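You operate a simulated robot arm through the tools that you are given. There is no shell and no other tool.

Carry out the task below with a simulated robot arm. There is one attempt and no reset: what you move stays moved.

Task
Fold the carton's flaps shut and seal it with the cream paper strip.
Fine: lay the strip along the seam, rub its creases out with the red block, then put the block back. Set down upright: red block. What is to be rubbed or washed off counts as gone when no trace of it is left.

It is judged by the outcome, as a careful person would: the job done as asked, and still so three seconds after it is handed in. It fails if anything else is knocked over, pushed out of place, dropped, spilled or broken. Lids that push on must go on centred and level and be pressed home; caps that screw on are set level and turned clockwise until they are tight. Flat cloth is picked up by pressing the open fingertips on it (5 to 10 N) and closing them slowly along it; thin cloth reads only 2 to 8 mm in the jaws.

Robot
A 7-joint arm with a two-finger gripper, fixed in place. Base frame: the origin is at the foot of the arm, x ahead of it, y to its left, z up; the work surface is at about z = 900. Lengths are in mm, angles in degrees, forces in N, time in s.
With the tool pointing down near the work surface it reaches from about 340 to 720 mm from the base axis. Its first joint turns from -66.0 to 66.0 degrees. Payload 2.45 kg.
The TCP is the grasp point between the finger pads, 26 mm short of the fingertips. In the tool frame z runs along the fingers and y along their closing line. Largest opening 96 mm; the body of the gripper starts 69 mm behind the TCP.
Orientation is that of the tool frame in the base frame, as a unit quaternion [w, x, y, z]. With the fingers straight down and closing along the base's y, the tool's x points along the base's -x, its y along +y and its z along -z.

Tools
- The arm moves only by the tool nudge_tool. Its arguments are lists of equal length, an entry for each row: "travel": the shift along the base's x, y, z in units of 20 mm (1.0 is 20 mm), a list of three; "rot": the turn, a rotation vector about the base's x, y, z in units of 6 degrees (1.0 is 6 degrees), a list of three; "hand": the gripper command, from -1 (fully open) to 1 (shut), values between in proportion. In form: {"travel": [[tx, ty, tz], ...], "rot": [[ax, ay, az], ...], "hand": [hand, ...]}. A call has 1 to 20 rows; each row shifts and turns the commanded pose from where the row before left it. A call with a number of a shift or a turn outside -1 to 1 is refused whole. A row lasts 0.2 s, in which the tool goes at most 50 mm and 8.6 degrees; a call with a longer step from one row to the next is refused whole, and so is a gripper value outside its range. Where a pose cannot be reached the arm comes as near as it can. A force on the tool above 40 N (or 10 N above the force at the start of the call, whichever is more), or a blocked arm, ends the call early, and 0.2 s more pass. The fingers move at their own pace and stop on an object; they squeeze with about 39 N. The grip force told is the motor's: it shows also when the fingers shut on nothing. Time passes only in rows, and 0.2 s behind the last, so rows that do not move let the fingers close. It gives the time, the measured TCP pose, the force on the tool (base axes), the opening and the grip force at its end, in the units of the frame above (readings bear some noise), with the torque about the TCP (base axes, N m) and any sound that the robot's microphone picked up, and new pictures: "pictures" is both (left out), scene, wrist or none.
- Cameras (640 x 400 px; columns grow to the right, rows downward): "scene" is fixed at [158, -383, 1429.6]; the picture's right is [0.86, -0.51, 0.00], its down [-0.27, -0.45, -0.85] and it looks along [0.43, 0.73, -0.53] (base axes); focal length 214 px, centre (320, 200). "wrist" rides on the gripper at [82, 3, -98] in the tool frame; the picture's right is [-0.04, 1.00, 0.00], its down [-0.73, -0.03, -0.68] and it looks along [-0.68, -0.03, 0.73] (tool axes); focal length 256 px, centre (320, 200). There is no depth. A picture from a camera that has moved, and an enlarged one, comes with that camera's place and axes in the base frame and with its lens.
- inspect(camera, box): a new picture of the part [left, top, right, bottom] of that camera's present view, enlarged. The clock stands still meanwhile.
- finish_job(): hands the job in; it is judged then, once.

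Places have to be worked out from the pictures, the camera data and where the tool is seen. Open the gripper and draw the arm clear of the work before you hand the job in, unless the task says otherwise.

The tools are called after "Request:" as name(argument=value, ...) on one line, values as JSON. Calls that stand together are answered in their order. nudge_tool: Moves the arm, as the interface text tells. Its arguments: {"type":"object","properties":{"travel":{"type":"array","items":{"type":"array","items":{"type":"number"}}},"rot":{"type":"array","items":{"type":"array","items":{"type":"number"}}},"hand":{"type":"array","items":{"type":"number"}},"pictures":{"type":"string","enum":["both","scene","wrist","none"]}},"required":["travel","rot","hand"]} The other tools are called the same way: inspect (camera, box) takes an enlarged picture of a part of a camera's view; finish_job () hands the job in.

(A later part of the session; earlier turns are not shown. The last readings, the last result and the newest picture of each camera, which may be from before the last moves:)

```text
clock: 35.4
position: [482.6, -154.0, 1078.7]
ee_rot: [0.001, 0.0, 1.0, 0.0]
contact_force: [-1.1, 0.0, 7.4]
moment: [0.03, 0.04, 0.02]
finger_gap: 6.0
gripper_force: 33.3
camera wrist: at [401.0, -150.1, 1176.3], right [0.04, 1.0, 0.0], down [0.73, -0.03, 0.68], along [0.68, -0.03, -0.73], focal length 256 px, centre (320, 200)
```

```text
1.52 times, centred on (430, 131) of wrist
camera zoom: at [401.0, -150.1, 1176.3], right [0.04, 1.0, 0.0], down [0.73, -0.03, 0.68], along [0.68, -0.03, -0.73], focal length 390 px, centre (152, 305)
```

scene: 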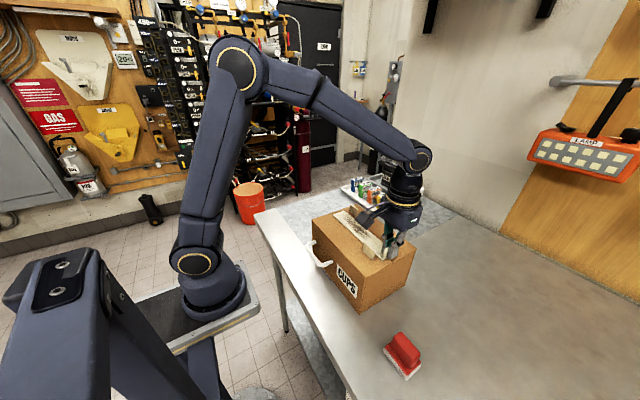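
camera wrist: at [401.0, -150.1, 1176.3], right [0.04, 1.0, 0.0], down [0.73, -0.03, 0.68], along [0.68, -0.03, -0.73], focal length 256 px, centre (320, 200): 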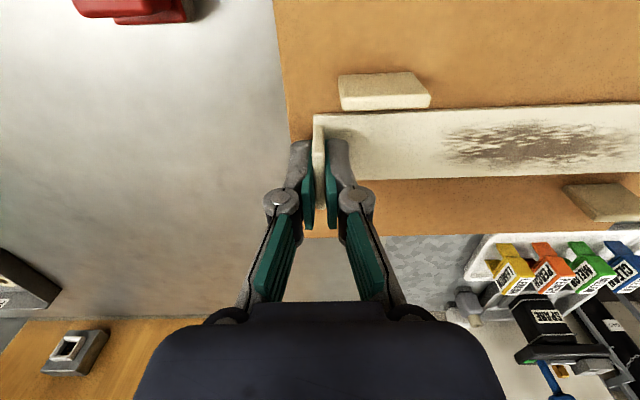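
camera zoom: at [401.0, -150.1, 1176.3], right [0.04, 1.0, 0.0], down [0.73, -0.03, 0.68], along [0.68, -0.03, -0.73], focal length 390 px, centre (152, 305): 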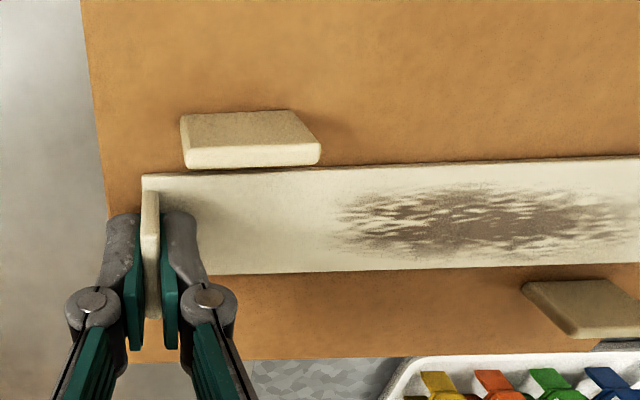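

There is 7 N of contact, so the strip rests on the lid over the seam. I ease the force a little, open the fingers and lift off.

Request:
nudge_tool(travel=[[0, 0, 0.04], [0, 0, 0], [0, 0, 0], [0, 0, 0], [0, 0, 0], [0, 0, 0.5], [0, 0, 1], [0, 0, 1], [0, 0, 1], [0, 0, 1], [-0.5, -0.5, 1], [-0.5, -0.5, 1], [0, 0, 0]], rot=[[0, 0, 0], [0, 0, 0], [0, 0, 0], [0, 0, 0], [0, 0, 0], [0, 0, 0], [0, 0, 0], [0, 0, 0], [0, 0, 0], [0, 0, 0], [0, 0, 0], [0, 0, 0], [0, 0, 0]], hand=[1, 0.7, 0.4, 0.4, 0.4, 0.4, 0.4, 0.4, 0.4, 0.4, 0.4, 0.4, 0.4], pictures="both")

Request:
inspect(camera="scene", box=[295, 180, 435, 320])

Request:
inspect(camera="wrist", box=[220, 0, 640, 262])

```text
clock: 38.2
position: [463.1, -173.5, 1210.5]
ee_rot: [0.001, 0.0, 1.0, 0.001]
contact_force: [0.6, 0.0, 0.3]
moment: [-0.02, -0.01, 0.0]
finger_gap: 28.8
gripper_force: 0.1
camera wrist: at [381.2, -170.2, 1307.1], right [0.04, 1.0, 0.0], down [0.73, -0.03, 0.68], along [0.68, -0.03, -0.73], focal length 256 px, centre (320, 200)
```

scene: 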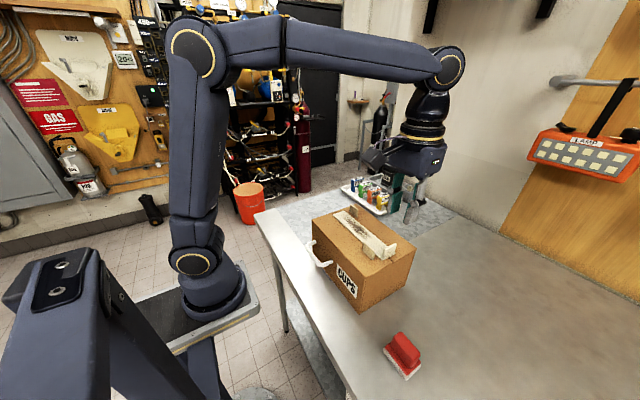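
wrist: 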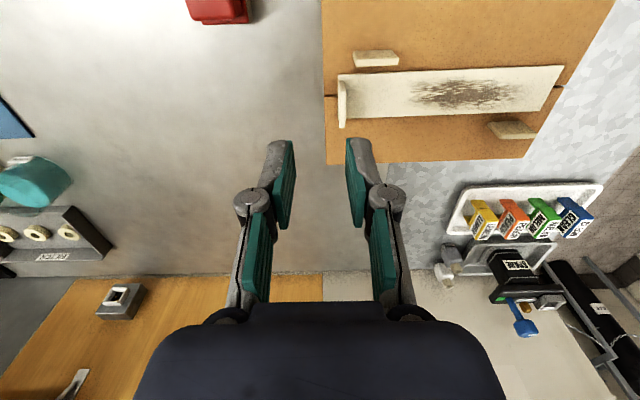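

```text
2.86 times, centred on (365, 250) of scene
camera zoom: at [158.0, -383.0, 1429.6], right [0.86, -0.51, 0.0], down [-0.27, -0.45, -0.85], along [0.43, 0.73, -0.53], focal length 613 px, centre (191, 57)
```

zoom: 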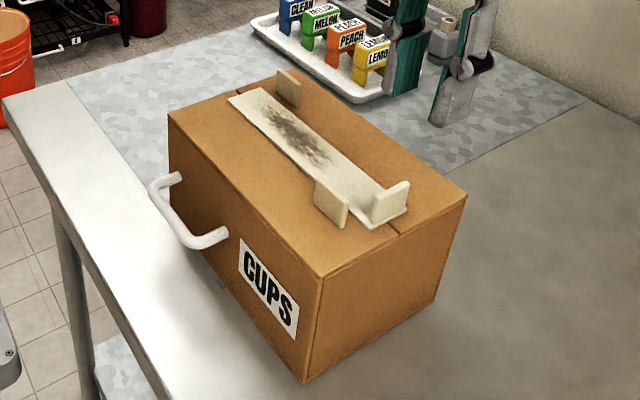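

```text
1.52 times, centred on (430, 131) of wrist
camera zoom: at [381.2, -170.2, 1307.1], right [0.04, 1.0, 0.0], down [0.73, -0.03, 0.68], along [0.68, -0.03, -0.73], focal length 390 px, centre (152, 305)
```

zoom: 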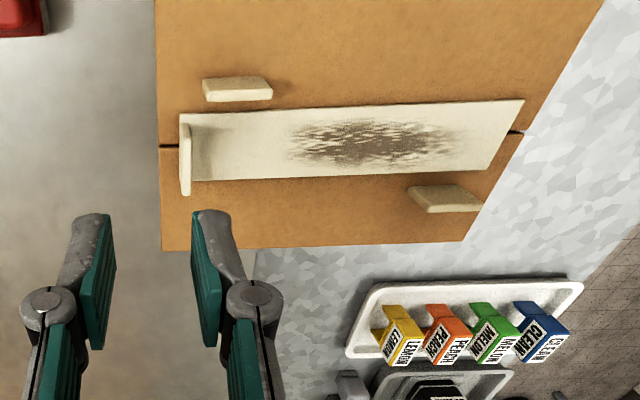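

The strip lies centred on the seam, about 15 mm short of each end, with the creases at y≈-89 to 33. Now I go above the red block, yawing -90° so the fingers close along x across its narrow handle.

Request:
nudge_tool(travel=[[-0.2, -0.4, 0], [-0.2, -0.4, 0], [-0.2, -0.4, 0], [-0.2, -0.4, 0], [-0.2, -0.4, 0], [-0.2, -0.4, 0], [-0.2, -0.4, 0], [-0.2, -0.4, 0], [-0.2, -0.4, 0], [-0.2, -0.4, 0], [-0.2, -0.4, 0], [-0.1, -0.4, 0], [-0.1, -0.4, 0], [-0.1, -0.4, 0], [0, -0.3, 0], [0, 0, 0]], rot=[[0, 0, -1], [0, 0, -1], [0, 0, -1], [0, 0, -1], [0, 0, -1], [0, 0, -1], [0, 0, -1], [0, 0, -1], [0, 0, -1], [0, 0, -1], [0, 0, -1], [0, 0, -1], [0, 0, -1], [0, 0, -1], [0, 0, -1], [0, 0, 0]], hand=[0, -0.5, -0.5, -0.5, -0.5, -0.5, -0.5, -0.5, -0.5, -0.5, -0.5, -0.5, -0.5, -0.5, -0.5, -0.5], pictures="both")

Request:
inspect(camera="wrist", box=[220, 0, 420, 125])

Request:
inspect(camera="scene", box=[370, 310, 440, 390])

```text
clock: 41.6
position: [411.2, -291.2, 1208.9]
ee_rot: [0.0, 0.708, 0.706, 0.0]
contact_force: [-0.4, 0.0, 0.8]
moment: [-0.02, 0.02, 0.01]
finger_gap: 72.1
gripper_force: 0.1
camera wrist: at [415.8, -209.9, 1306.7], right [1.0, -0.04, 0.0], down [-0.03, -0.73, 0.68], along [-0.03, -0.68, -0.73], focal length 256 px, centre (320, 200)
```

scene: 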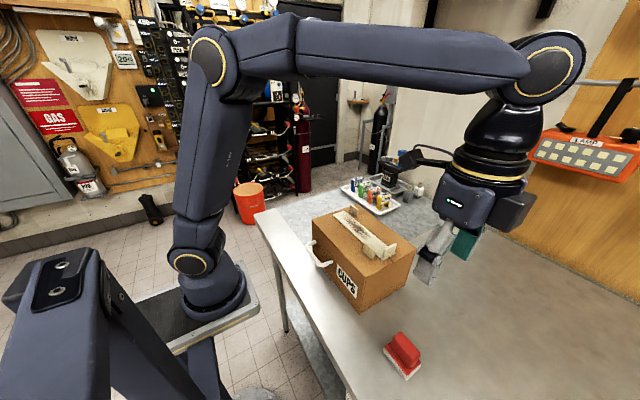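
wrist: 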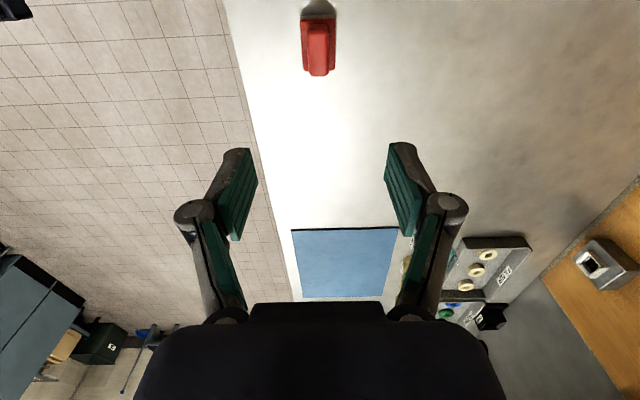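

```text
3.20 times, centred on (320, 62) of wrist
camera zoom: at [415.8, -209.9, 1306.7], right [1.0, -0.04, 0.0], down [-0.03, -0.73, 0.68], along [-0.03, -0.68, -0.73], focal length 819 px, centre (320, 640)
```

zoom: 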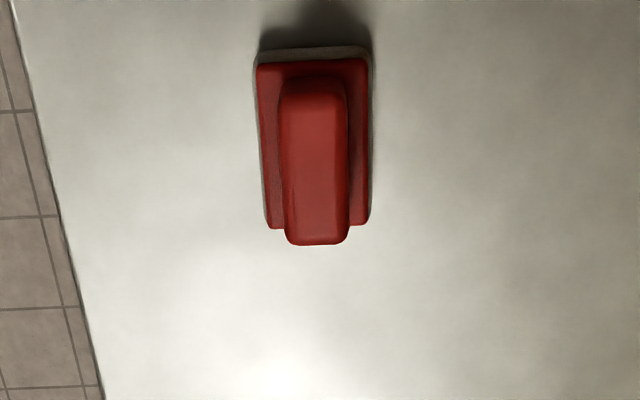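

```text
5.00 times, centred on (405, 350) of scene
camera zoom: at [158.0, -383.0, 1429.6], right [0.86, -0.51, 0.0], down [-0.27, -0.45, -0.85], along [0.43, 0.73, -0.53], focal length 1072 px, centre (-105, -550)
```

zoom: 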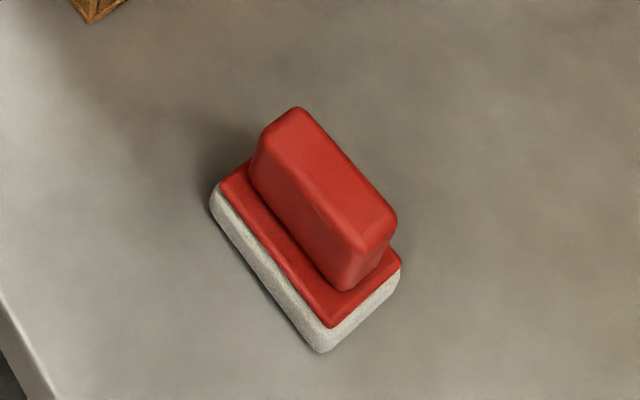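

The block's base spans x≈388–433, y≈-321 to -260, handle about 25 mm wide in x with its top near z≈958. I descend straight over it with a 72 mm opening.

Request:
nudge_tool(travel=[[-0.05, 0, -1], [0, 0, -1], [0, 0, -1], [0, 0, -1], [0, 0, -1], [0, 0, -1], [0, 0, -1], [0, 0, -1], [0, 0, -1], [0, 0, -1], [0, 0, -0.6], [0, 0, 0]], rot=[[0, 0, 0], [0, 0, 0], [0, 0, 0], [0, 0, 0], [0, 0, 0], [0, 0, 0], [0, 0, 0], [0, 0, 0], [0, 0, 0], [0, 0, 0], [0, 0, 0], [0, 0, 0]], hand=[-0.4, -0.4, -0.4, -0.4, -0.4, -0.4, -0.4, -0.4, -0.4, -0.4, -0.4, -0.4], pictures="both")

Request:
inspect(camera="wrist", box=[190, 60, 450, 222])

Request:
inspect(camera="scene", box=[350, 290, 470, 390])

```text
clock: 44.2
position: [410.7, -290.0, 997.3]
ee_rot: [0.0, 0.708, 0.706, -0.001]
contact_force: [0.1, -0.4, -0.7]
moment: [-0.01, 0.01, 0.0]
finger_gap: 67.4
gripper_force: 0.1
camera wrist: at [414.2, -210.0, 1094.8], right [1.0, -0.04, 0.0], down [-0.03, -0.73, 0.68], along [-0.03, -0.68, -0.73], focal length 256 px, centre (320, 200)
```

scene: 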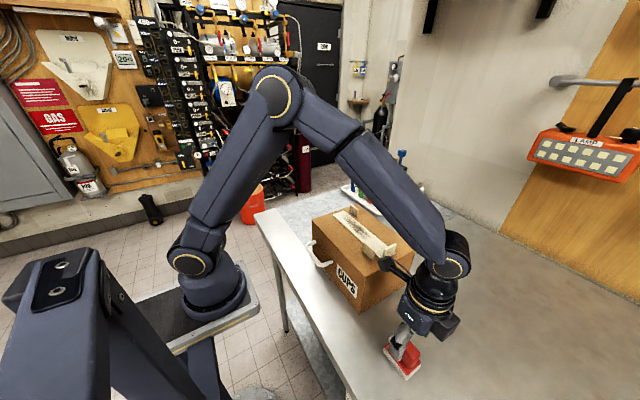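
wrist: 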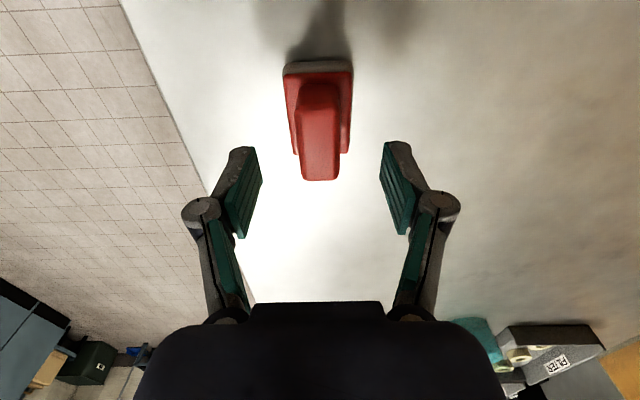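

```text
2.46 times, centred on (320, 141) of wrist
camera zoom: at [414.2, -210.0, 1094.8], right [1.0, -0.04, 0.0], down [-0.03, -0.73, 0.68], along [-0.03, -0.68, -0.73], focal length 630 px, centre (320, 345)
```

zoom: 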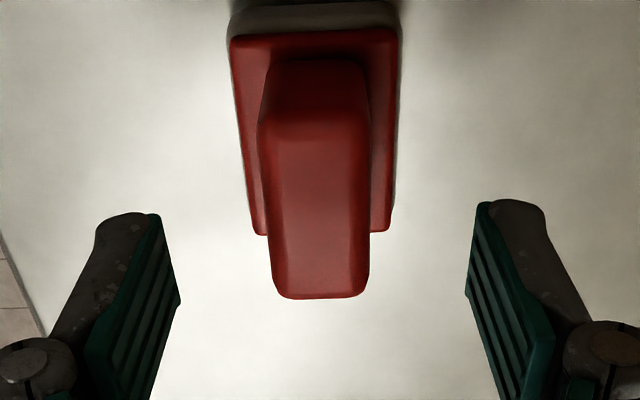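

```text
4.00 times, centred on (410, 340) of scene
camera zoom: at [158.0, -383.0, 1429.6], right [0.86, -0.51, 0.0], down [-0.27, -0.45, -0.85], along [0.43, 0.73, -0.53], focal length 858 px, centre (-40, -360)
```

zoom: 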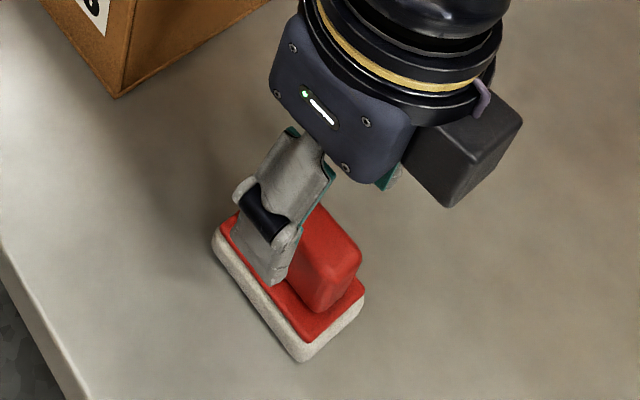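

The handle (x≈397–422) is centred between the fingers. I descend so the tips come just above the base's red rim and then close.

Request:
nudge_tool(travel=[[-0.04, -0.1, -0.7], [0, 0, -0.7], [0, 0, -0.5], [0, 0, -0.2], [0, 0, 0]], rot=[[0, 0, 0], [0, 0, 0], [0, 0, 0], [0, 0, 0], [0, 0, 0]], hand=[-0.3, -0.2, -0.2, -0.2, -0.2], pictures="scene")

Request:
inspect(camera="scene", box=[350, 290, 470, 390])

Request:
inspect(camera="wrist", box=[190, 60, 450, 222])

```text
clock: 45.4
position: [409.4, -292.6, 955.1]
ee_rot: [0.0, 0.707, 0.707, 0.0]
contact_force: [0.0, 0.2, 0.1]
moment: [-0.02, -0.01, 0.0]
finger_gap: 57.5
gripper_force: 0.1
```

scene: 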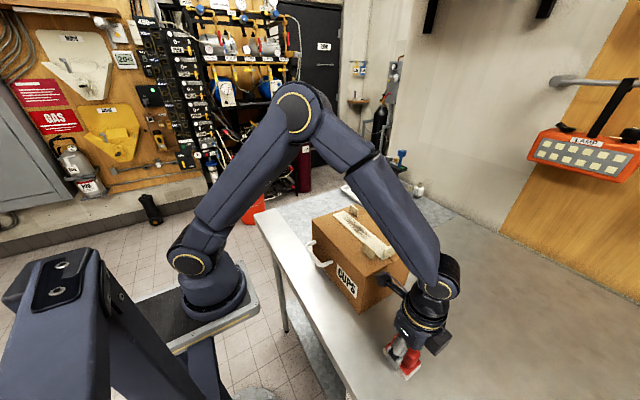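

```text
4.00 times, centred on (410, 340) of scene
camera zoom: at [158.0, -383.0, 1429.6], right [0.86, -0.51, 0.0], down [-0.27, -0.45, -0.85], along [0.43, 0.73, -0.53], focal length 858 px, centre (-40, -360)
```

zoom: 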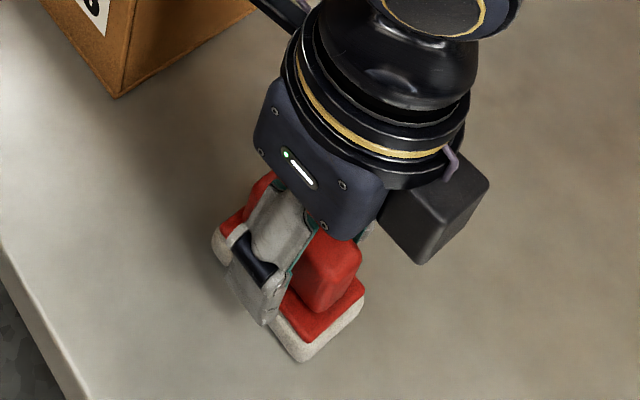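

```text
2.46 times, centred on (320, 141) of wrist
camera zoom: at [413.8, -211.5, 1052.9], right [1.0, -0.04, 0.0], down [-0.03, -0.73, 0.68], along [-0.03, -0.68, -0.73], focal length 630 px, centre (320, 345)
```

zoom: 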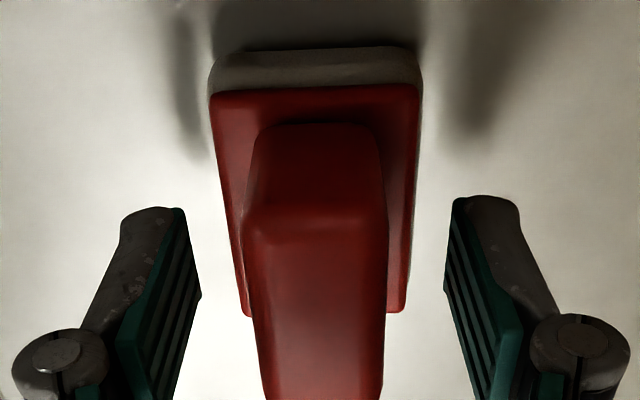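

Tips are about 7 mm above the base rim and the handle is centred, so I close on it.

Request:
nudge_tool(travel=[[0, 0, 0], [0, 0, 0], [0, 0, 0], [0, 0, 0], [0, 0, 0], [0, 0, 0], [0, 0, 0]], rot=[[0, 0, 0], [0, 0, 0], [0, 0, 0], [0, 0, 0], [0, 0, 0], [0, 0, 0], [0, 0, 0]], hand=[0.1, 0.3, 0.45, 0.6, 1, 1, 1], pictures="wrist")

Request:
inspect(camera="scene", box=[350, 290, 470, 390])

```text
clock: 47.0
position: [409.8, -293.1, 954.9]
ee_rot: [0.0, 0.708, 0.707, 0.0]
contact_force: [-0.6, 0.1, 1.9]
moment: [0.03, 0.01, 0.0]
finger_gap: 25.3
gripper_force: 38.8
camera wrist: at [413.8, -211.6, 1053.1], right [1.0, -0.04, 0.0], down [-0.03, -0.73, 0.68], along [-0.03, -0.68, -0.73], focal length 256 px, centre (320, 200)
```

wrist: 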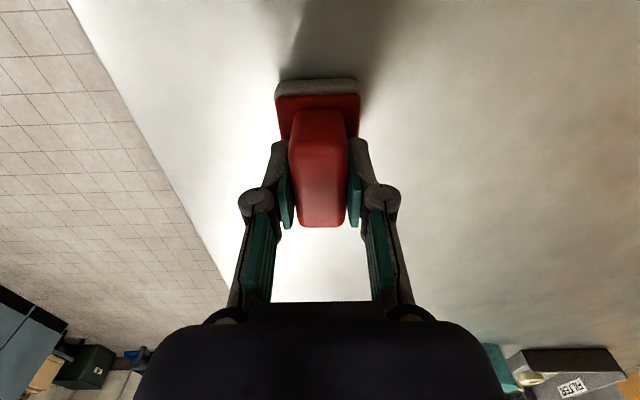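

```text
4.00 times, centred on (410, 340) of scene
camera zoom: at [158.0, -383.0, 1429.6], right [0.86, -0.51, 0.0], down [-0.27, -0.45, -0.85], along [0.43, 0.73, -0.53], focal length 858 px, centre (-40, -360)
```

zoom: 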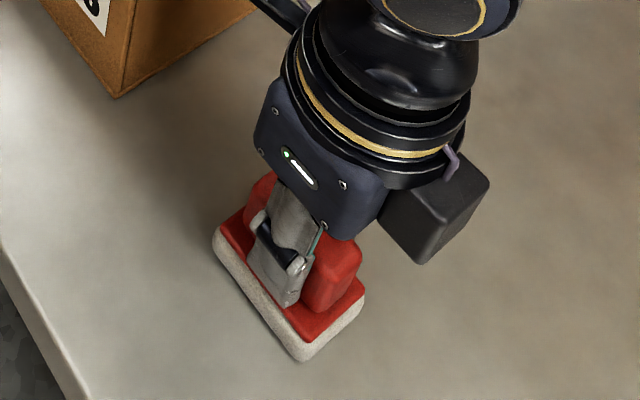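

Block held at 25.3 mm with TCP home pose (409.8, -293.1, 954.9), so its felt is about 55 mm below the TCP. I lift and carry it high over to the middle of the creases.

Request:
nudge_tool(travel=[[0, 0, 0.4], [0, 0, 0.8], [0, 0, 1], [0, 0, 1], [0, 0, 1], [0, 0, 1], [0, 0, 1], [0, 0, 1], [0, 0, 1], [0, 0, 1], [0, 0, 1], [0, 0, 1], [0, 0, 0]], rot=[[0, 0, 0], [0, 0, 0], [0, 0, 0], [0, 0, 0], [0, 0, 0], [0, 0, 0], [0, 0, 0], [0, 0, 0], [0, 0, 0], [0, 0, 0], [0, 0, 0], [0, 0, 0], [0, 0, 0]], hand=[1, 1, 1, 1, 1, 1, 1, 1, 1, 1, 1, 1, 1], pictures="none")

Request:
nudge_tool(travel=[[0.25, 0.94, 0], [0.25, 0.94, 0], [0.25, 0.94, 0], [0.25, 0.94, 0], [0.25, 0.94, 0], [0.25, 0.94, 0], [0.25, 0.94, 0], [0.25, 0.94, 0], [0.26, 0.94, 0], [0.26, 0.94, 0], [0.26, 0.94, 0], [0.26, 0.94, 0], [0.26, 0.94, 0], [0.26, 0.94, 0], [0, 0, 0], [0, 0, 0]], rot=[[0, 0, 0], [0, 0, 0], [0, 0, 0], [0, 0, 0], [0, 0, 0], [0, 0, 0], [0, 0, 0], [0, 0, 0], [0, 0, 0], [0, 0, 0], [0, 0, 0], [0, 0, 0], [0, 0, 0], [0, 0, 0], [0, 0, 0], [0, 0, 0]], hand=[1, 1, 1, 1, 1, 1, 1, 1, 1, 1, 1, 1, 1, 1, 1, 1], pictures="both")

Request:
inspect(camera="scene", box=[295, 180, 435, 320])

```text
clock: 49.8
position: [410.1, -293.3, 1179.9]
ee_rot: [0.0, 0.707, 0.707, 0.0]
contact_force: [0.0, -0.5, -0.6]
moment: [-0.01, 0.02, -0.02]
finger_gap: 24.9
gripper_force: 38.9
```

```text
clock: 53.2
position: [480.5, -29.2, 1179.8]
ee_rot: [0.0, 0.707, 0.707, 0.0]
contact_force: [0.3, 0.2, -1.6]
moment: [-0.03, 0.02, -0.01]
finger_gap: 25.0
gripper_force: 39.3
camera wrist: at [484.7, 52.2, 1277.0], right [1.0, -0.04, 0.0], down [-0.03, -0.73, 0.68], along [-0.03, -0.68, -0.73], focal length 256 px, centre (320, 200)
```

scene: 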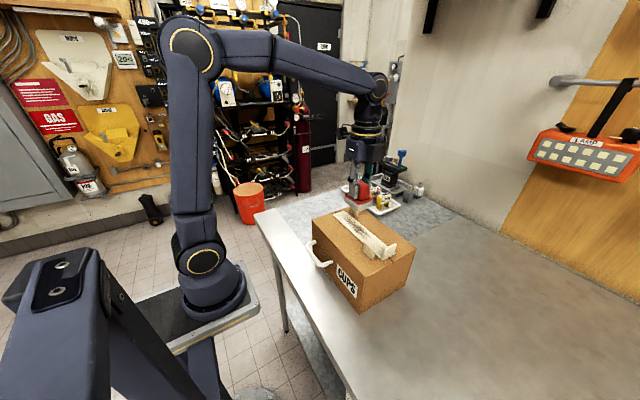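
wrist: 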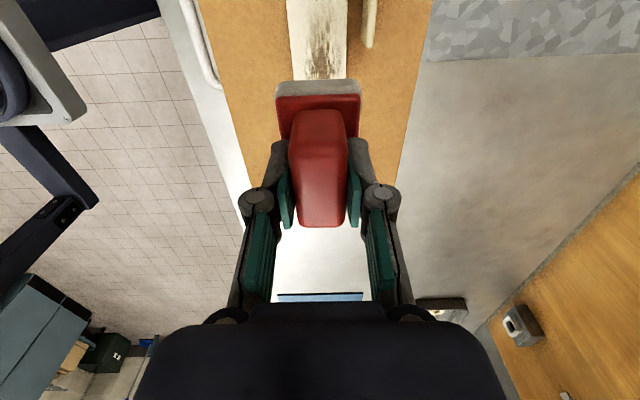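

```text
2.86 times, centred on (365, 250) of scene
camera zoom: at [158.1, -383.0, 1429.6], right [0.86, -0.51, 0.0], down [-0.27, -0.45, -0.85], along [0.43, 0.73, -0.53], focal length 613 px, centre (191, 57)
```

zoom: 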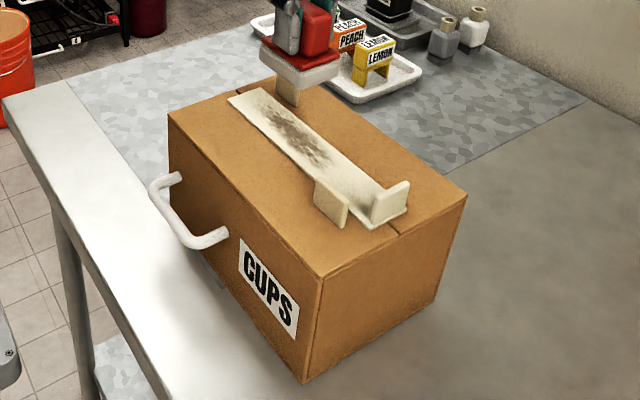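

The block hangs above the creases in line with the strip. I lower to just above the strip, then in small steps to contact.

Request:
nudge_tool(travel=[[0.05, 0, -0.8], [0, 0, -0.9], [0, 0, -0.9], [0, 0, -0.6], [0, 0, -0.3], [0, 0, 0]], rot=[[0, 0, 0], [0, 0, 0], [0, 0, 0], [0, 0, 0], [0, 0, 0], [0, 0, 0]], hand=[1, 1, 1, 1, 1, 1], pictures="both")

Request:
inspect(camera="scene", box=[295, 180, 435, 320])

```text
clock: 54.6
position: [482.7, -31.2, 1109.0]
ee_rot: [0.0, 0.707, 0.708, 0.0]
contact_force: [0.2, -0.2, -0.2]
moment: [0.01, 0.01, 0.0]
finger_gap: 25.1
gripper_force: 39.0
camera wrist: at [486.6, 51.5, 1206.9], right [1.0, -0.04, 0.0], down [-0.03, -0.73, 0.68], along [-0.03, -0.68, -0.73], focal length 256 px, centre (320, 200)
```

scene: 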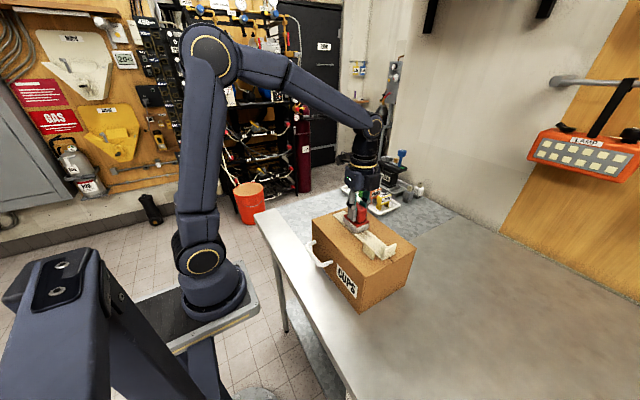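
wrist: 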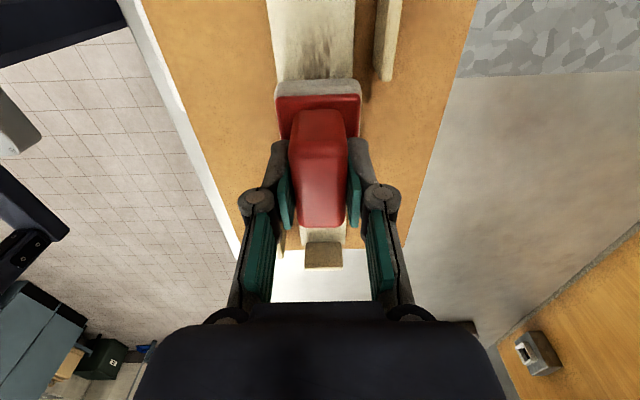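

```text
2.86 times, centred on (365, 250) of scene
camera zoom: at [158.1, -383.0, 1429.6], right [0.86, -0.51, 0.0], down [-0.27, -0.45, -0.85], along [0.43, 0.73, -0.53], focal length 613 px, centre (191, 57)
```

zoom: 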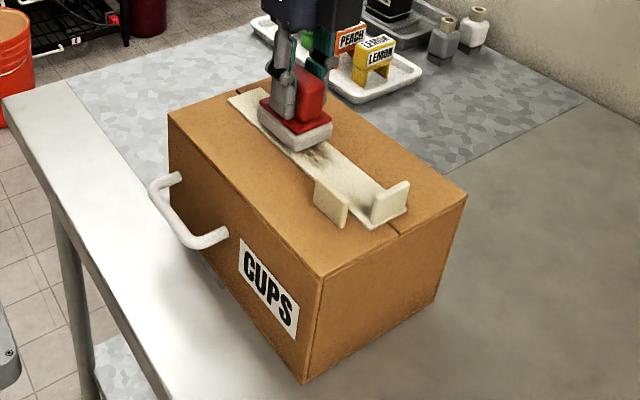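

Block edges (≈460–505) match the strip (≈458.5–503.5) within 2 mm. I shift -1.5 mm in x and step down to touch.

Request:
nudge_tool(travel=[[-0.07, 0, -0.1], [0, 0, -0.1], [0, 0, -0.1], [0, 0, -0.1], [0, 0, 0]], rot=[[0, 0, 0], [0, 0, 0], [0, 0, 0], [0, 0, 0], [0, 0, 0]], hand=[1, 1, 1, 1, 1], pictures="none")

```text
clock: 55.8
position: [481.3, -29.8, 1104.8]
ee_rot: [0.003, 0.707, 0.707, 0.002]
contact_force: [-5.4, 0.3, 37.3]
moment: [0.01, 0.14, -0.01]
finger_gap: 25.2
gripper_force: 39.1
```

That is 37 N, more than wanted: contact came at TCP z≈1105. I back off about 3 mm to relax the pressure.

Request:
nudge_tool(travel=[[0, 0, 0.14], [0, 0, 0]], rot=[[0, 0, 0], [0, 0, 0]], hand=[1, 1], pictures="both")

Request:
inspect(camera="scene", box=[295, 180, 435, 320])

```text
clock: 56.4
position: [481.7, -30.3, 1103.5]
ee_rot: [0.0, 0.707, 0.708, 0.001]
contact_force: [5.3, -0.7, 12.1]
moment: [0.03, -0.34, -0.03]
finger_gap: 25.2
gripper_force: 38.7
camera wrist: at [485.2, 51.4, 1201.4], right [1.0, -0.04, 0.0], down [-0.03, -0.73, 0.68], along [-0.03, -0.68, -0.73], focal length 256 px, centre (320, 200)
```

scene: 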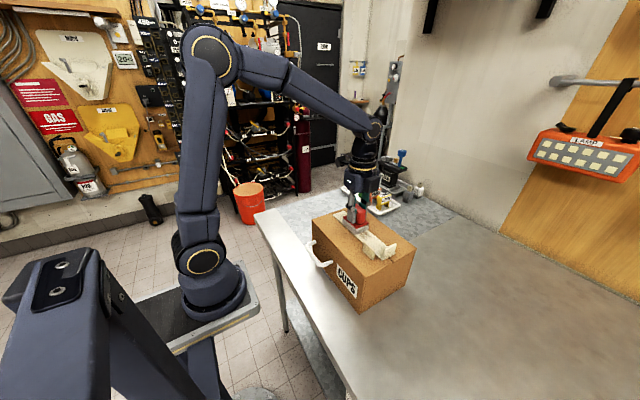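
wrist: 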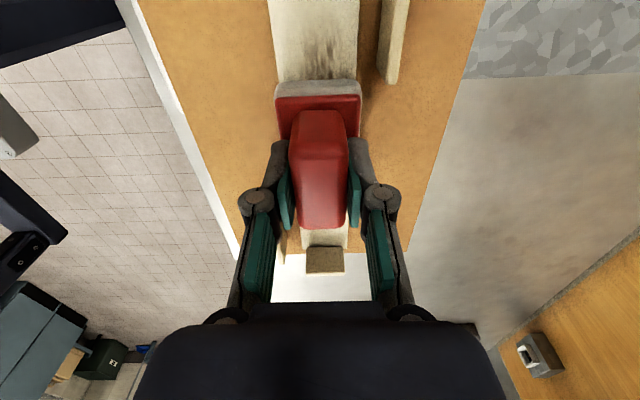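

```text
2.86 times, centred on (365, 250) of scene
camera zoom: at [158.0, -383.0, 1429.6], right [0.86, -0.51, 0.0], down [-0.27, -0.45, -0.85], along [0.43, 0.73, -0.53], focal length 613 px, centre (191, 57)
```

zoom: 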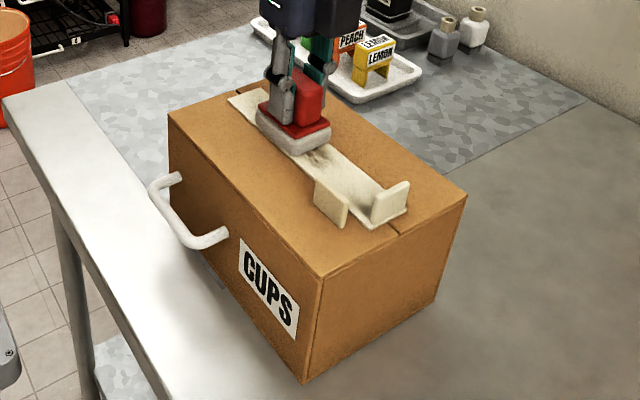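

About 12 N now, a good rubbing pressure. I try a short slow stroke of 20 mm toward -y to see whether the strip stays put.

Request:
nudge_tool(travel=[[0, -0.25, 0], [0, -0.25, 0], [0, -0.25, 0], [0, -0.25, 0], [0, 0, 0]], rot=[[0, 0, 0], [0, 0, 0], [0, 0, 0], [0, 0, 0], [0, 0, 0]], hand=[1, 1, 1, 1, 1], pictures="both")

Request:
inspect(camera="scene", box=[295, 180, 435, 320])

```text
clock: 57.6
position: [480.9, -50.9, 1103.6]
ee_rot: [-0.001, 0.707, 0.707, -0.001]
contact_force: [-1.5, 2.1, 4.7]
moment: [0.12, 0.01, 0.03]
finger_gap: 25.0
gripper_force: 39.5
camera wrist: at [484.6, 31.3, 1201.4], right [1.0, -0.04, 0.0], down [-0.03, -0.73, 0.68], along [-0.03, -0.68, -0.73], focal length 256 px, centre (320, 200)
```

scene: 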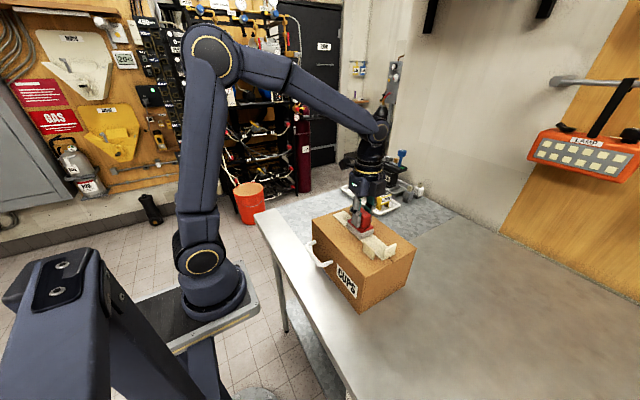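
wrist: 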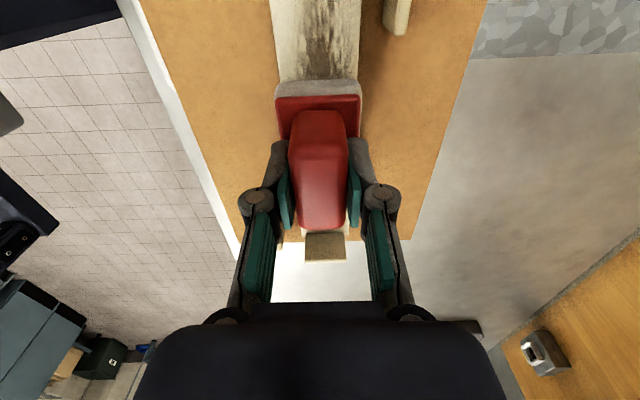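

```text
2.86 times, centred on (365, 250) of scene
camera zoom: at [157.9, -382.9, 1429.6], right [0.86, -0.51, 0.0], down [-0.27, -0.45, -0.85], along [0.43, 0.73, -0.53], focal length 613 px, centre (191, 57)
```

zoom: 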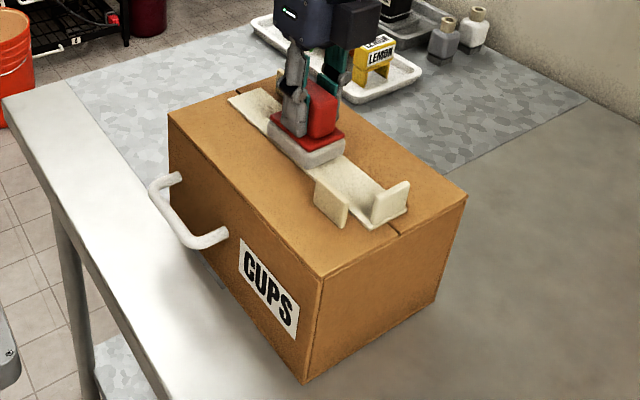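

The strip did not move (tab unchanged in view). I add a touch of pressure and rub along the crease area from y≈-68 to y≈+10 and back.

Request:
nudge_tool(travel=[[0, -0.4, -0.02], [0, -0.4, 0], [0, 0.5, -0.01], [0, 0.5, 0], [0, 0.5, 0], [0, 0.5, 0], [0, 0.5, 0], [0, 0.5, 0], [0, 0.5, 0], [0, 0.5, 0], [0, 0, 0]], rot=[[0, 0, 0], [0, 0, 0], [0, 0, 0], [0, 0, 0], [0, 0, 0], [0, 0, 0], [0, 0, 0], [0, 0, 0], [0, 0, 0], [0, 0, 0], [0, 0, 0]], hand=[1, 1, 1, 1, 1, 1, 1, 1, 1, 1, 1], pictures="both")

Request:
inspect(camera="scene", box=[295, 180, 435, 320])

```text
clock: 60.0
position: [481.0, 14.3, 1104.4]
ee_rot: [0.0, 0.707, 0.708, 0.001]
contact_force: [-0.8, -1.0, 4.8]
moment: [-0.12, -0.06, -0.03]
finger_gap: 25.0
gripper_force: 39.2
camera wrist: at [484.7, 95.0, 1201.4], right [1.0, -0.04, 0.0], down [-0.03, -0.73, 0.68], along [-0.03, -0.68, -0.73], focal length 256 px, centre (320, 200)
```

scene: 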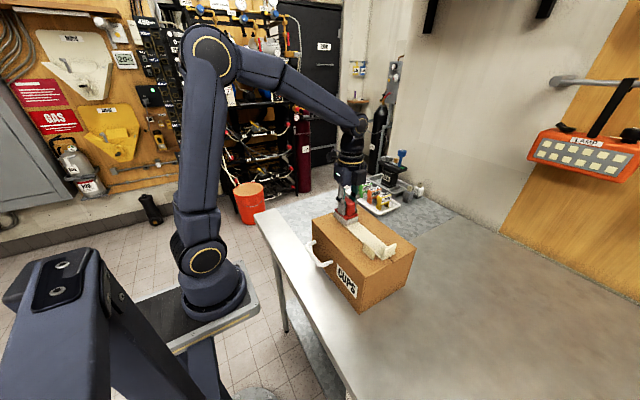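
wrist: 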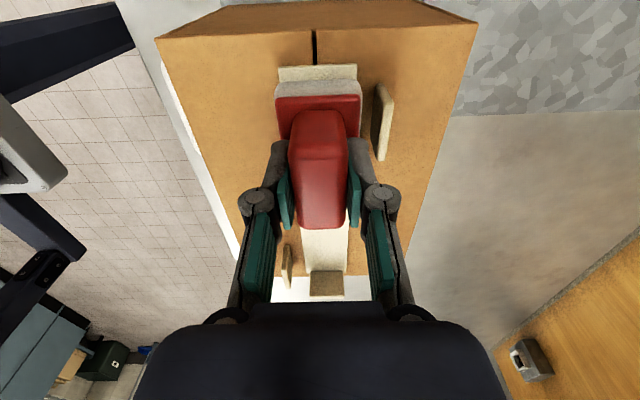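

```text
2.86 times, centred on (365, 250) of scene
camera zoom: at [158.0, -383.1, 1429.6], right [0.86, -0.51, 0.0], down [-0.27, -0.45, -0.85], along [0.43, 0.73, -0.53], focal length 613 px, centre (191, 57)
```

zoom: 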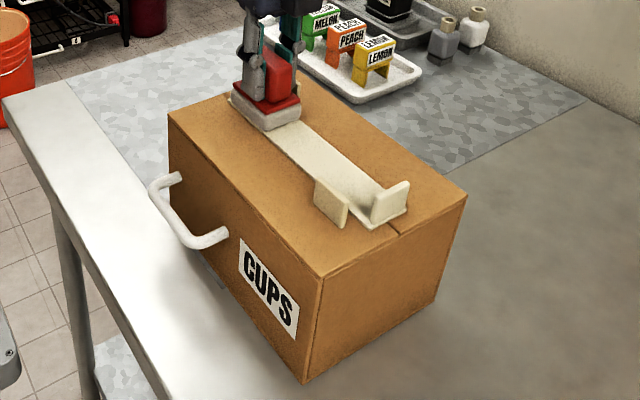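

The rubbed part already looks clean. I make another full pass back and forth with slightly more pressure so no trace is left.

Request:
nudge_tool(travel=[[0, -0.5, -0.02], [0, -0.5, 0], [0, -0.5, 0], [0, -0.5, 0], [0, -0.5, 0], [0, -0.5, 0], [0, -0.5, 0], [0, -0.5, 0], [0, -0.1, 0], [0, 0.5, 0], [0, 0.5, 0], [0, 0.5, 0], [0, 0.5, 0], [0, 0.5, 0], [0, 0.5, 0], [0, 0.5, 0], [0, 0.5, 0], [0, 0.1, 0], [0, 0, 0]], rot=[[0, 0, 0], [0, 0, 0], [0, 0, 0], [0, 0, 0], [0, 0, 0], [0, 0, 0], [0, 0, 0], [0, 0, 0], [0, 0, 0], [0, 0, 0], [0, 0, 0], [0, 0, 0], [0, 0, 0], [0, 0, 0], [0, 0, 0], [0, 0, 0], [0, 0, 0], [0, 0, 0], [0, 0, 0]], hand=[1, 1, 1, 1, 1, 1, 1, 1, 1, 1, 1, 1, 1, 1, 1, 1, 1, 1, 1], pictures="none")

Request:
nudge_tool(travel=[[0, 0, 0.2], [0, 0, 0.6], [0, 0, 1], [0, 0, 1], [0, 0, 1], [0, 0, 1], [0, 0.7, 0], [0, 0.7, 0], [0, 0.7, 0], [0, 0.7, 0], [0, 0, 0]], rot=[[0, 0, 0], [0, 0, 0], [0, 0, 0], [0, 0, 0], [0, 0, 0], [0, 0, 0], [0, 0, 0], [0, 0, 0], [0, 0, 0], [0, 0, 0], [0, 0, 0]], hand=[1, 1, 1, 1, 1, 1, 1, 1, 1, 1, 1], pictures="both")

Request:
inspect(camera="scene", box=[310, 180, 410, 280])

Request:
inspect(camera="wrist", box=[220, 0, 420, 125])

```text
clock: 64.0
position: [480.3, 14.6, 1103.8]
ee_rot: [0.0, 0.707, 0.707, 0.0]
contact_force: [-0.9, -1.9, 8.6]
moment: [-0.17, 0.06, -0.04]
finger_gap: 24.9
gripper_force: 39.2
```

```text
clock: 66.4
position: [481.5, 69.7, 1198.6]
ee_rot: [0.0, 0.707, 0.707, 0.0]
contact_force: [0.5, 0.1, -1.2]
moment: [-0.03, -0.02, -0.04]
finger_gap: 25.2
gripper_force: 39.0
camera wrist: at [484.7, 151.1, 1296.8], right [1.0, -0.04, 0.0], down [-0.03, -0.73, 0.68], along [-0.03, -0.68, -0.73], focal length 256 px, centre (320, 200)
```

scene: 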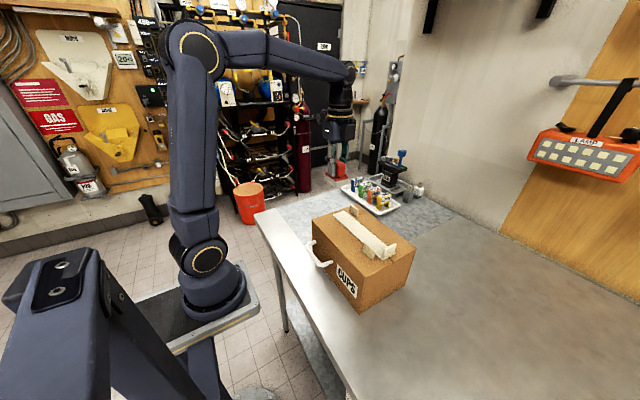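
wrist: 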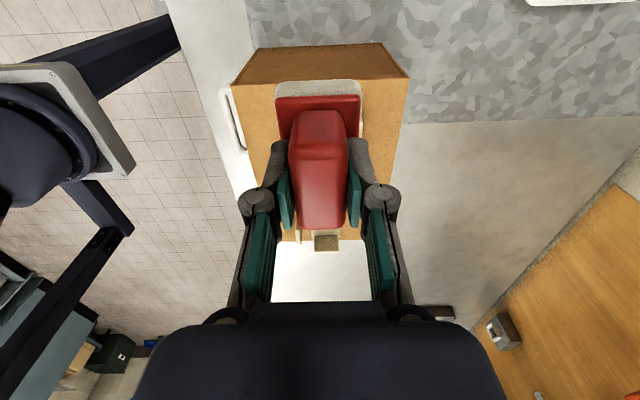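

```text
4.00 times, centred on (360, 230) of scene
camera zoom: at [158.1, -383.0, 1429.6], right [0.86, -0.51, 0.0], down [-0.27, -0.45, -0.85], along [0.43, 0.73, -0.53], focal length 858 px, centre (160, 80)
```

zoom: 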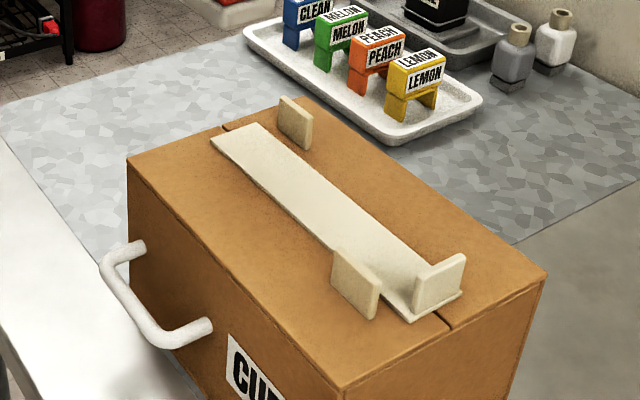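

```text
3.20 times, centred on (320, 62) of wrist
camera zoom: at [484.7, 151.1, 1296.8], right [1.0, -0.04, 0.0], down [-0.03, -0.73, 0.68], along [-0.03, -0.68, -0.73], focal length 819 px, centre (320, 640)
```

zoom: 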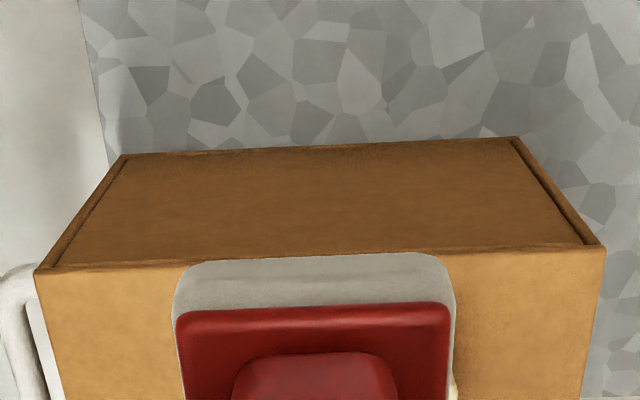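

From the scene camera the strip looks clean and still centred. To be sure before I return the block, I view the strip from above with the wrist camera at two spots.

Request:
nudge_tool(travel=[[0, -0.75, 1], [0, -0.75, 1], [0, -0.75, 1], [0, -0.75, 1], [0, -0.75, 1], [0, 0, 0]], rot=[[0, 0, 0], [0, 0, 0], [0, 0, 0], [0, 0, 0], [0, 0, 0], [0, 0, 0]], hand=[1, 1, 1, 1, 1, 1], pictures="none")

Request:
inspect(camera="wrist", box=[240, 0, 400, 100])

Request:
nudge_tool(travel=[[0, -1, 0], [0, -1, 0], [0, -1, 0], [0, 0, 0]], rot=[[0, 0, 0], [0, 0, 0], [0, 0, 0], [0, 0, 0]], hand=[1, 1, 1, 1], pictures="none")

Request:
inspect(camera="wrist", box=[240, 0, 400, 100])

```text
clock: 67.8
position: [482.1, -5.9, 1300.2]
ee_rot: [0.0, 0.708, 0.707, 0.0]
contact_force: [-0.4, 0.3, -0.9]
moment: [0.02, 0.02, 0.03]
finger_gap: 25.0
gripper_force: 38.7
```

```text
4.00 times, centred on (320, 50) of wrist
camera zoom: at [485.3, 75.6, 1397.3], right [1.0, -0.04, 0.0], down [-0.03, -0.73, 0.68], along [-0.03, -0.68, -0.73], focal length 1024 px, centre (320, 800)
```

zoom: 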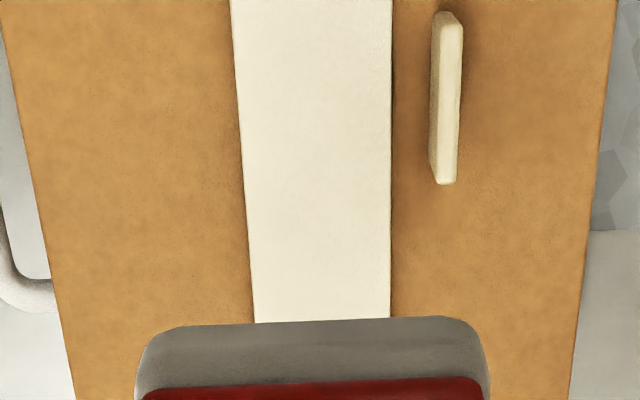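

```text
clock: 68.8
position: [482.1, -65.9, 1299.5]
ee_rot: [0.0, 0.707, 0.708, 0.0]
contact_force: [-0.5, -0.4, -0.2]
moment: [0.02, 0.02, -0.01]
finger_gap: 25.2
gripper_force: 39.1
```

```text
4.00 times, centred on (320, 50) of wrist
camera zoom: at [485.0, 15.8, 1397.0], right [1.0, -0.04, 0.0], down [-0.03, -0.73, 0.68], along [-0.03, -0.68, -0.73], focal length 1024 px, centre (320, 800)
```

zoom: 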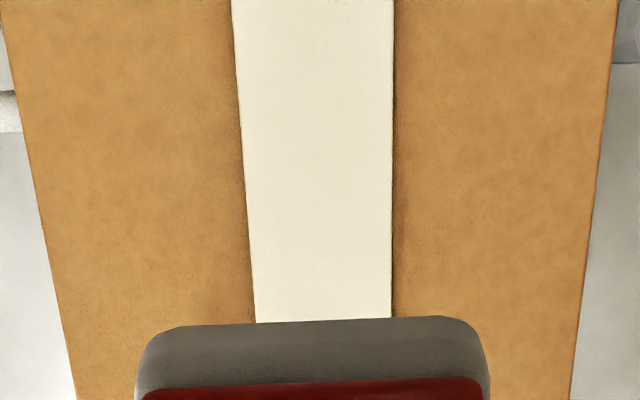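

The strip is spotless from y≈45 to -95. I check the last stretch toward its tab while heading back.

Request:
nudge_tool(travel=[[0, -1, 0], [0, -1, 0], [0, -0.5, 0], [0, 0, 0]], rot=[[0, 0, 0], [0, 0, 0], [0, 0, 0], [0, 0, 0]], hand=[1, 1, 1, 1], pictures="none")

Request:
inspect(camera="wrist", box=[240, 0, 400, 100])

```text
clock: 69.8
position: [481.1, -114.5, 1298.0]
ee_rot: [-0.001, 0.707, 0.707, 0.0]
contact_force: [0.3, 0.6, -0.8]
moment: [0.01, -0.02, 0.04]
finger_gap: 25.1
gripper_force: 39.4
```

```text
4.00 times, centred on (320, 50) of wrist
camera zoom: at [484.8, -33.8, 1396.6], right [1.0, -0.04, 0.0], down [-0.03, -0.73, 0.68], along [-0.03, -0.68, -0.73], focal length 1024 px, centre (320, 800)
```

zoom: 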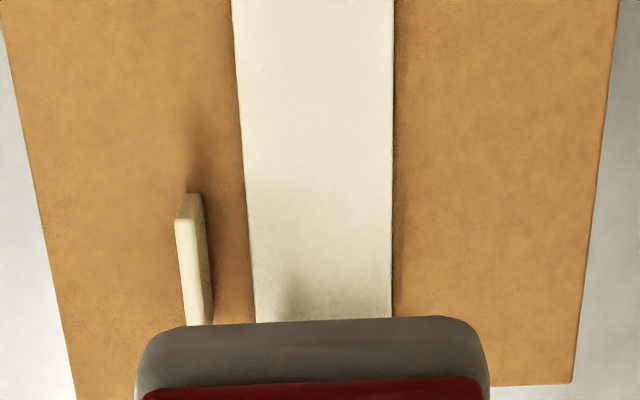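

Only soft contact shading from the tab there, no crease marks remain. I carry the block back above its original place (409.8, -293.1) and descend to a few mm above the table.

Request:
nudge_tool(travel=[[-0.36, -0.89, 0], [-0.36, -0.89, 0], [-0.36, -0.89, 0], [-0.36, -0.89, -0.4], [-0.36, -0.89, -0.4], [-0.36, -0.89, -0.4], [-0.36, -0.89, -0.4], [-0.36, -0.89, -0.4], [-0.36, -0.9, -0.4], [-0.35, -0.9, -0.4], [0, 0, 0]], rot=[[0, 0, 0], [0, 0, 0], [0, 0, 0], [0, 0, 0], [0, 0, 0], [0, 0, 0], [0, 0, 0], [0, 0, 0], [0, 0, 0], [0, 0, 0], [0, 0, 0]], hand=[1, 1, 1, 1, 1, 1, 1, 1, 1, 1, 1], pictures="none")

Request:
nudge_tool(travel=[[0, 0, -1], [0, 0, -1], [0, 0, -1], [0, 0, -1], [0, 0, -1], [0, 0, -1], [0, 0, -1], [0, 0, -1], [0, 0, -1], [0, 0, -1], [0, 0, -1], [0, 0, -1], [0, 0, -0.6], [0, 0, 0]], rot=[[0, 0, 0], [0, 0, 0], [0, 0, 0], [0, 0, 0], [0, 0, 0], [0, 0, 0], [0, 0, 0], [0, 0, 0], [0, 0, 0], [0, 0, 0], [0, 0, 0], [0, 0, 0], [0, 0, 0], [0, 0, 0]], hand=[1, 1, 1, 1, 1, 1, 1, 1, 1, 1, 1, 1, 1, 1], pictures="both")

```text
clock: 72.2
position: [410.2, -293.5, 1243.5]
ee_rot: [0.0, 0.707, 0.707, 0.0]
contact_force: [0.3, 0.3, -0.7]
moment: [0.0, 0.03, 0.01]
finger_gap: 25.2
gripper_force: 38.9
```

```text
clock: 75.2
position: [410.2, -293.0, 990.2]
ee_rot: [0.0, 0.707, 0.707, 0.0]
contact_force: [0.4, 0.0, -1.6]
moment: [0.01, -0.01, -0.03]
finger_gap: 25.0
gripper_force: 38.7
camera wrist: at [412.8, -211.6, 1088.4], right [1.0, -0.04, 0.0], down [-0.03, -0.73, 0.68], along [-0.03, -0.68, -0.73], focal length 256 px, centre (320, 200)
```

scene: 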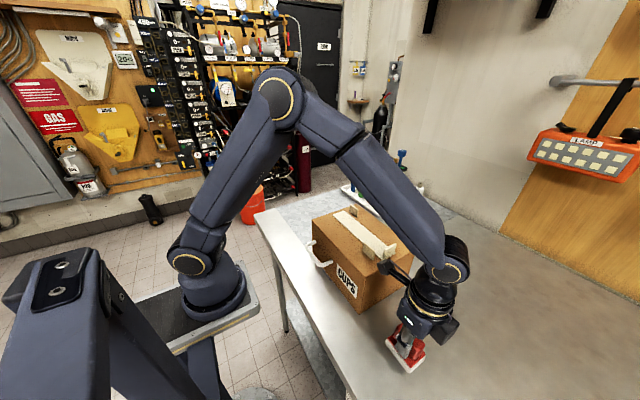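
wrist: 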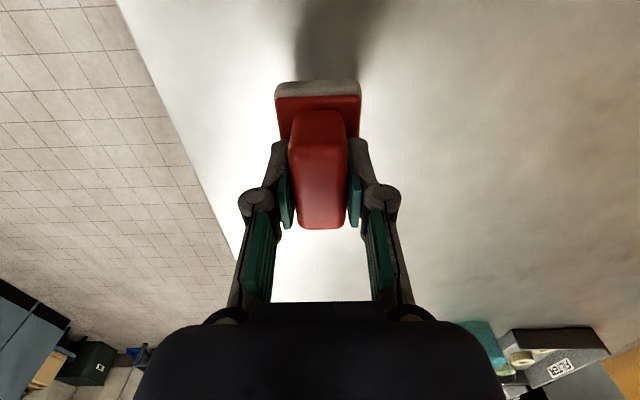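

All aligned at TCP z=990. I lower most of the remaining distance, then creep to contact.

Request:
nudge_tool(travel=[[0, 0, -0.7], [0, 0, -0.5], [0, 0, -0.2], [0, 0, 0]], rot=[[0, 0, 0], [0, 0, 0], [0, 0, 0], [0, 0, 0]], hand=[1, 1, 1, 1], pictures="none")

Request:
nudge_tool(travel=[[0, 0, -0.08], [0, 0, -0.08], [0, 0, 0]], rot=[[0, 0, 0], [0, 0, 0], [0, 0, 0]], hand=[1, 1, 1], pictures="none")

```text
clock: 76.2
position: [409.0, -293.3, 963.2]
ee_rot: [0.0, 0.707, 0.707, 0.0]
contact_force: [0.1, 0.3, -1.7]
moment: [-0.03, 0.01, -0.02]
finger_gap: 25.0
gripper_force: 39.7
```

```text
clock: 77.0
position: [409.1, -294.5, 960.4]
ee_rot: [0.0, 0.707, 0.707, 0.0]
contact_force: [0.2, 0.8, -1.7]
moment: [0.01, -0.03, -0.02]
finger_gap: 24.9
gripper_force: 39.0
```

Still hanging free (-1.7 N is the block's weight). I creep further down.

Request:
nudge_tool(travel=[[0, 0, -0.08], [0, 0, -0.06], [0, 0, 0]], rot=[[0, 0, 0], [0, 0, 0], [0, 0, 0]], hand=[1, 1, 1], pictures="none")

```text
clock: 77.8
position: [410.2, -293.2, 957.3]
ee_rot: [0.001, 0.707, 0.707, 0.0]
contact_force: [0.3, 0.2, -1.3]
moment: [0.02, 0.01, 0.01]
finger_gap: 24.9
gripper_force: 38.7
```

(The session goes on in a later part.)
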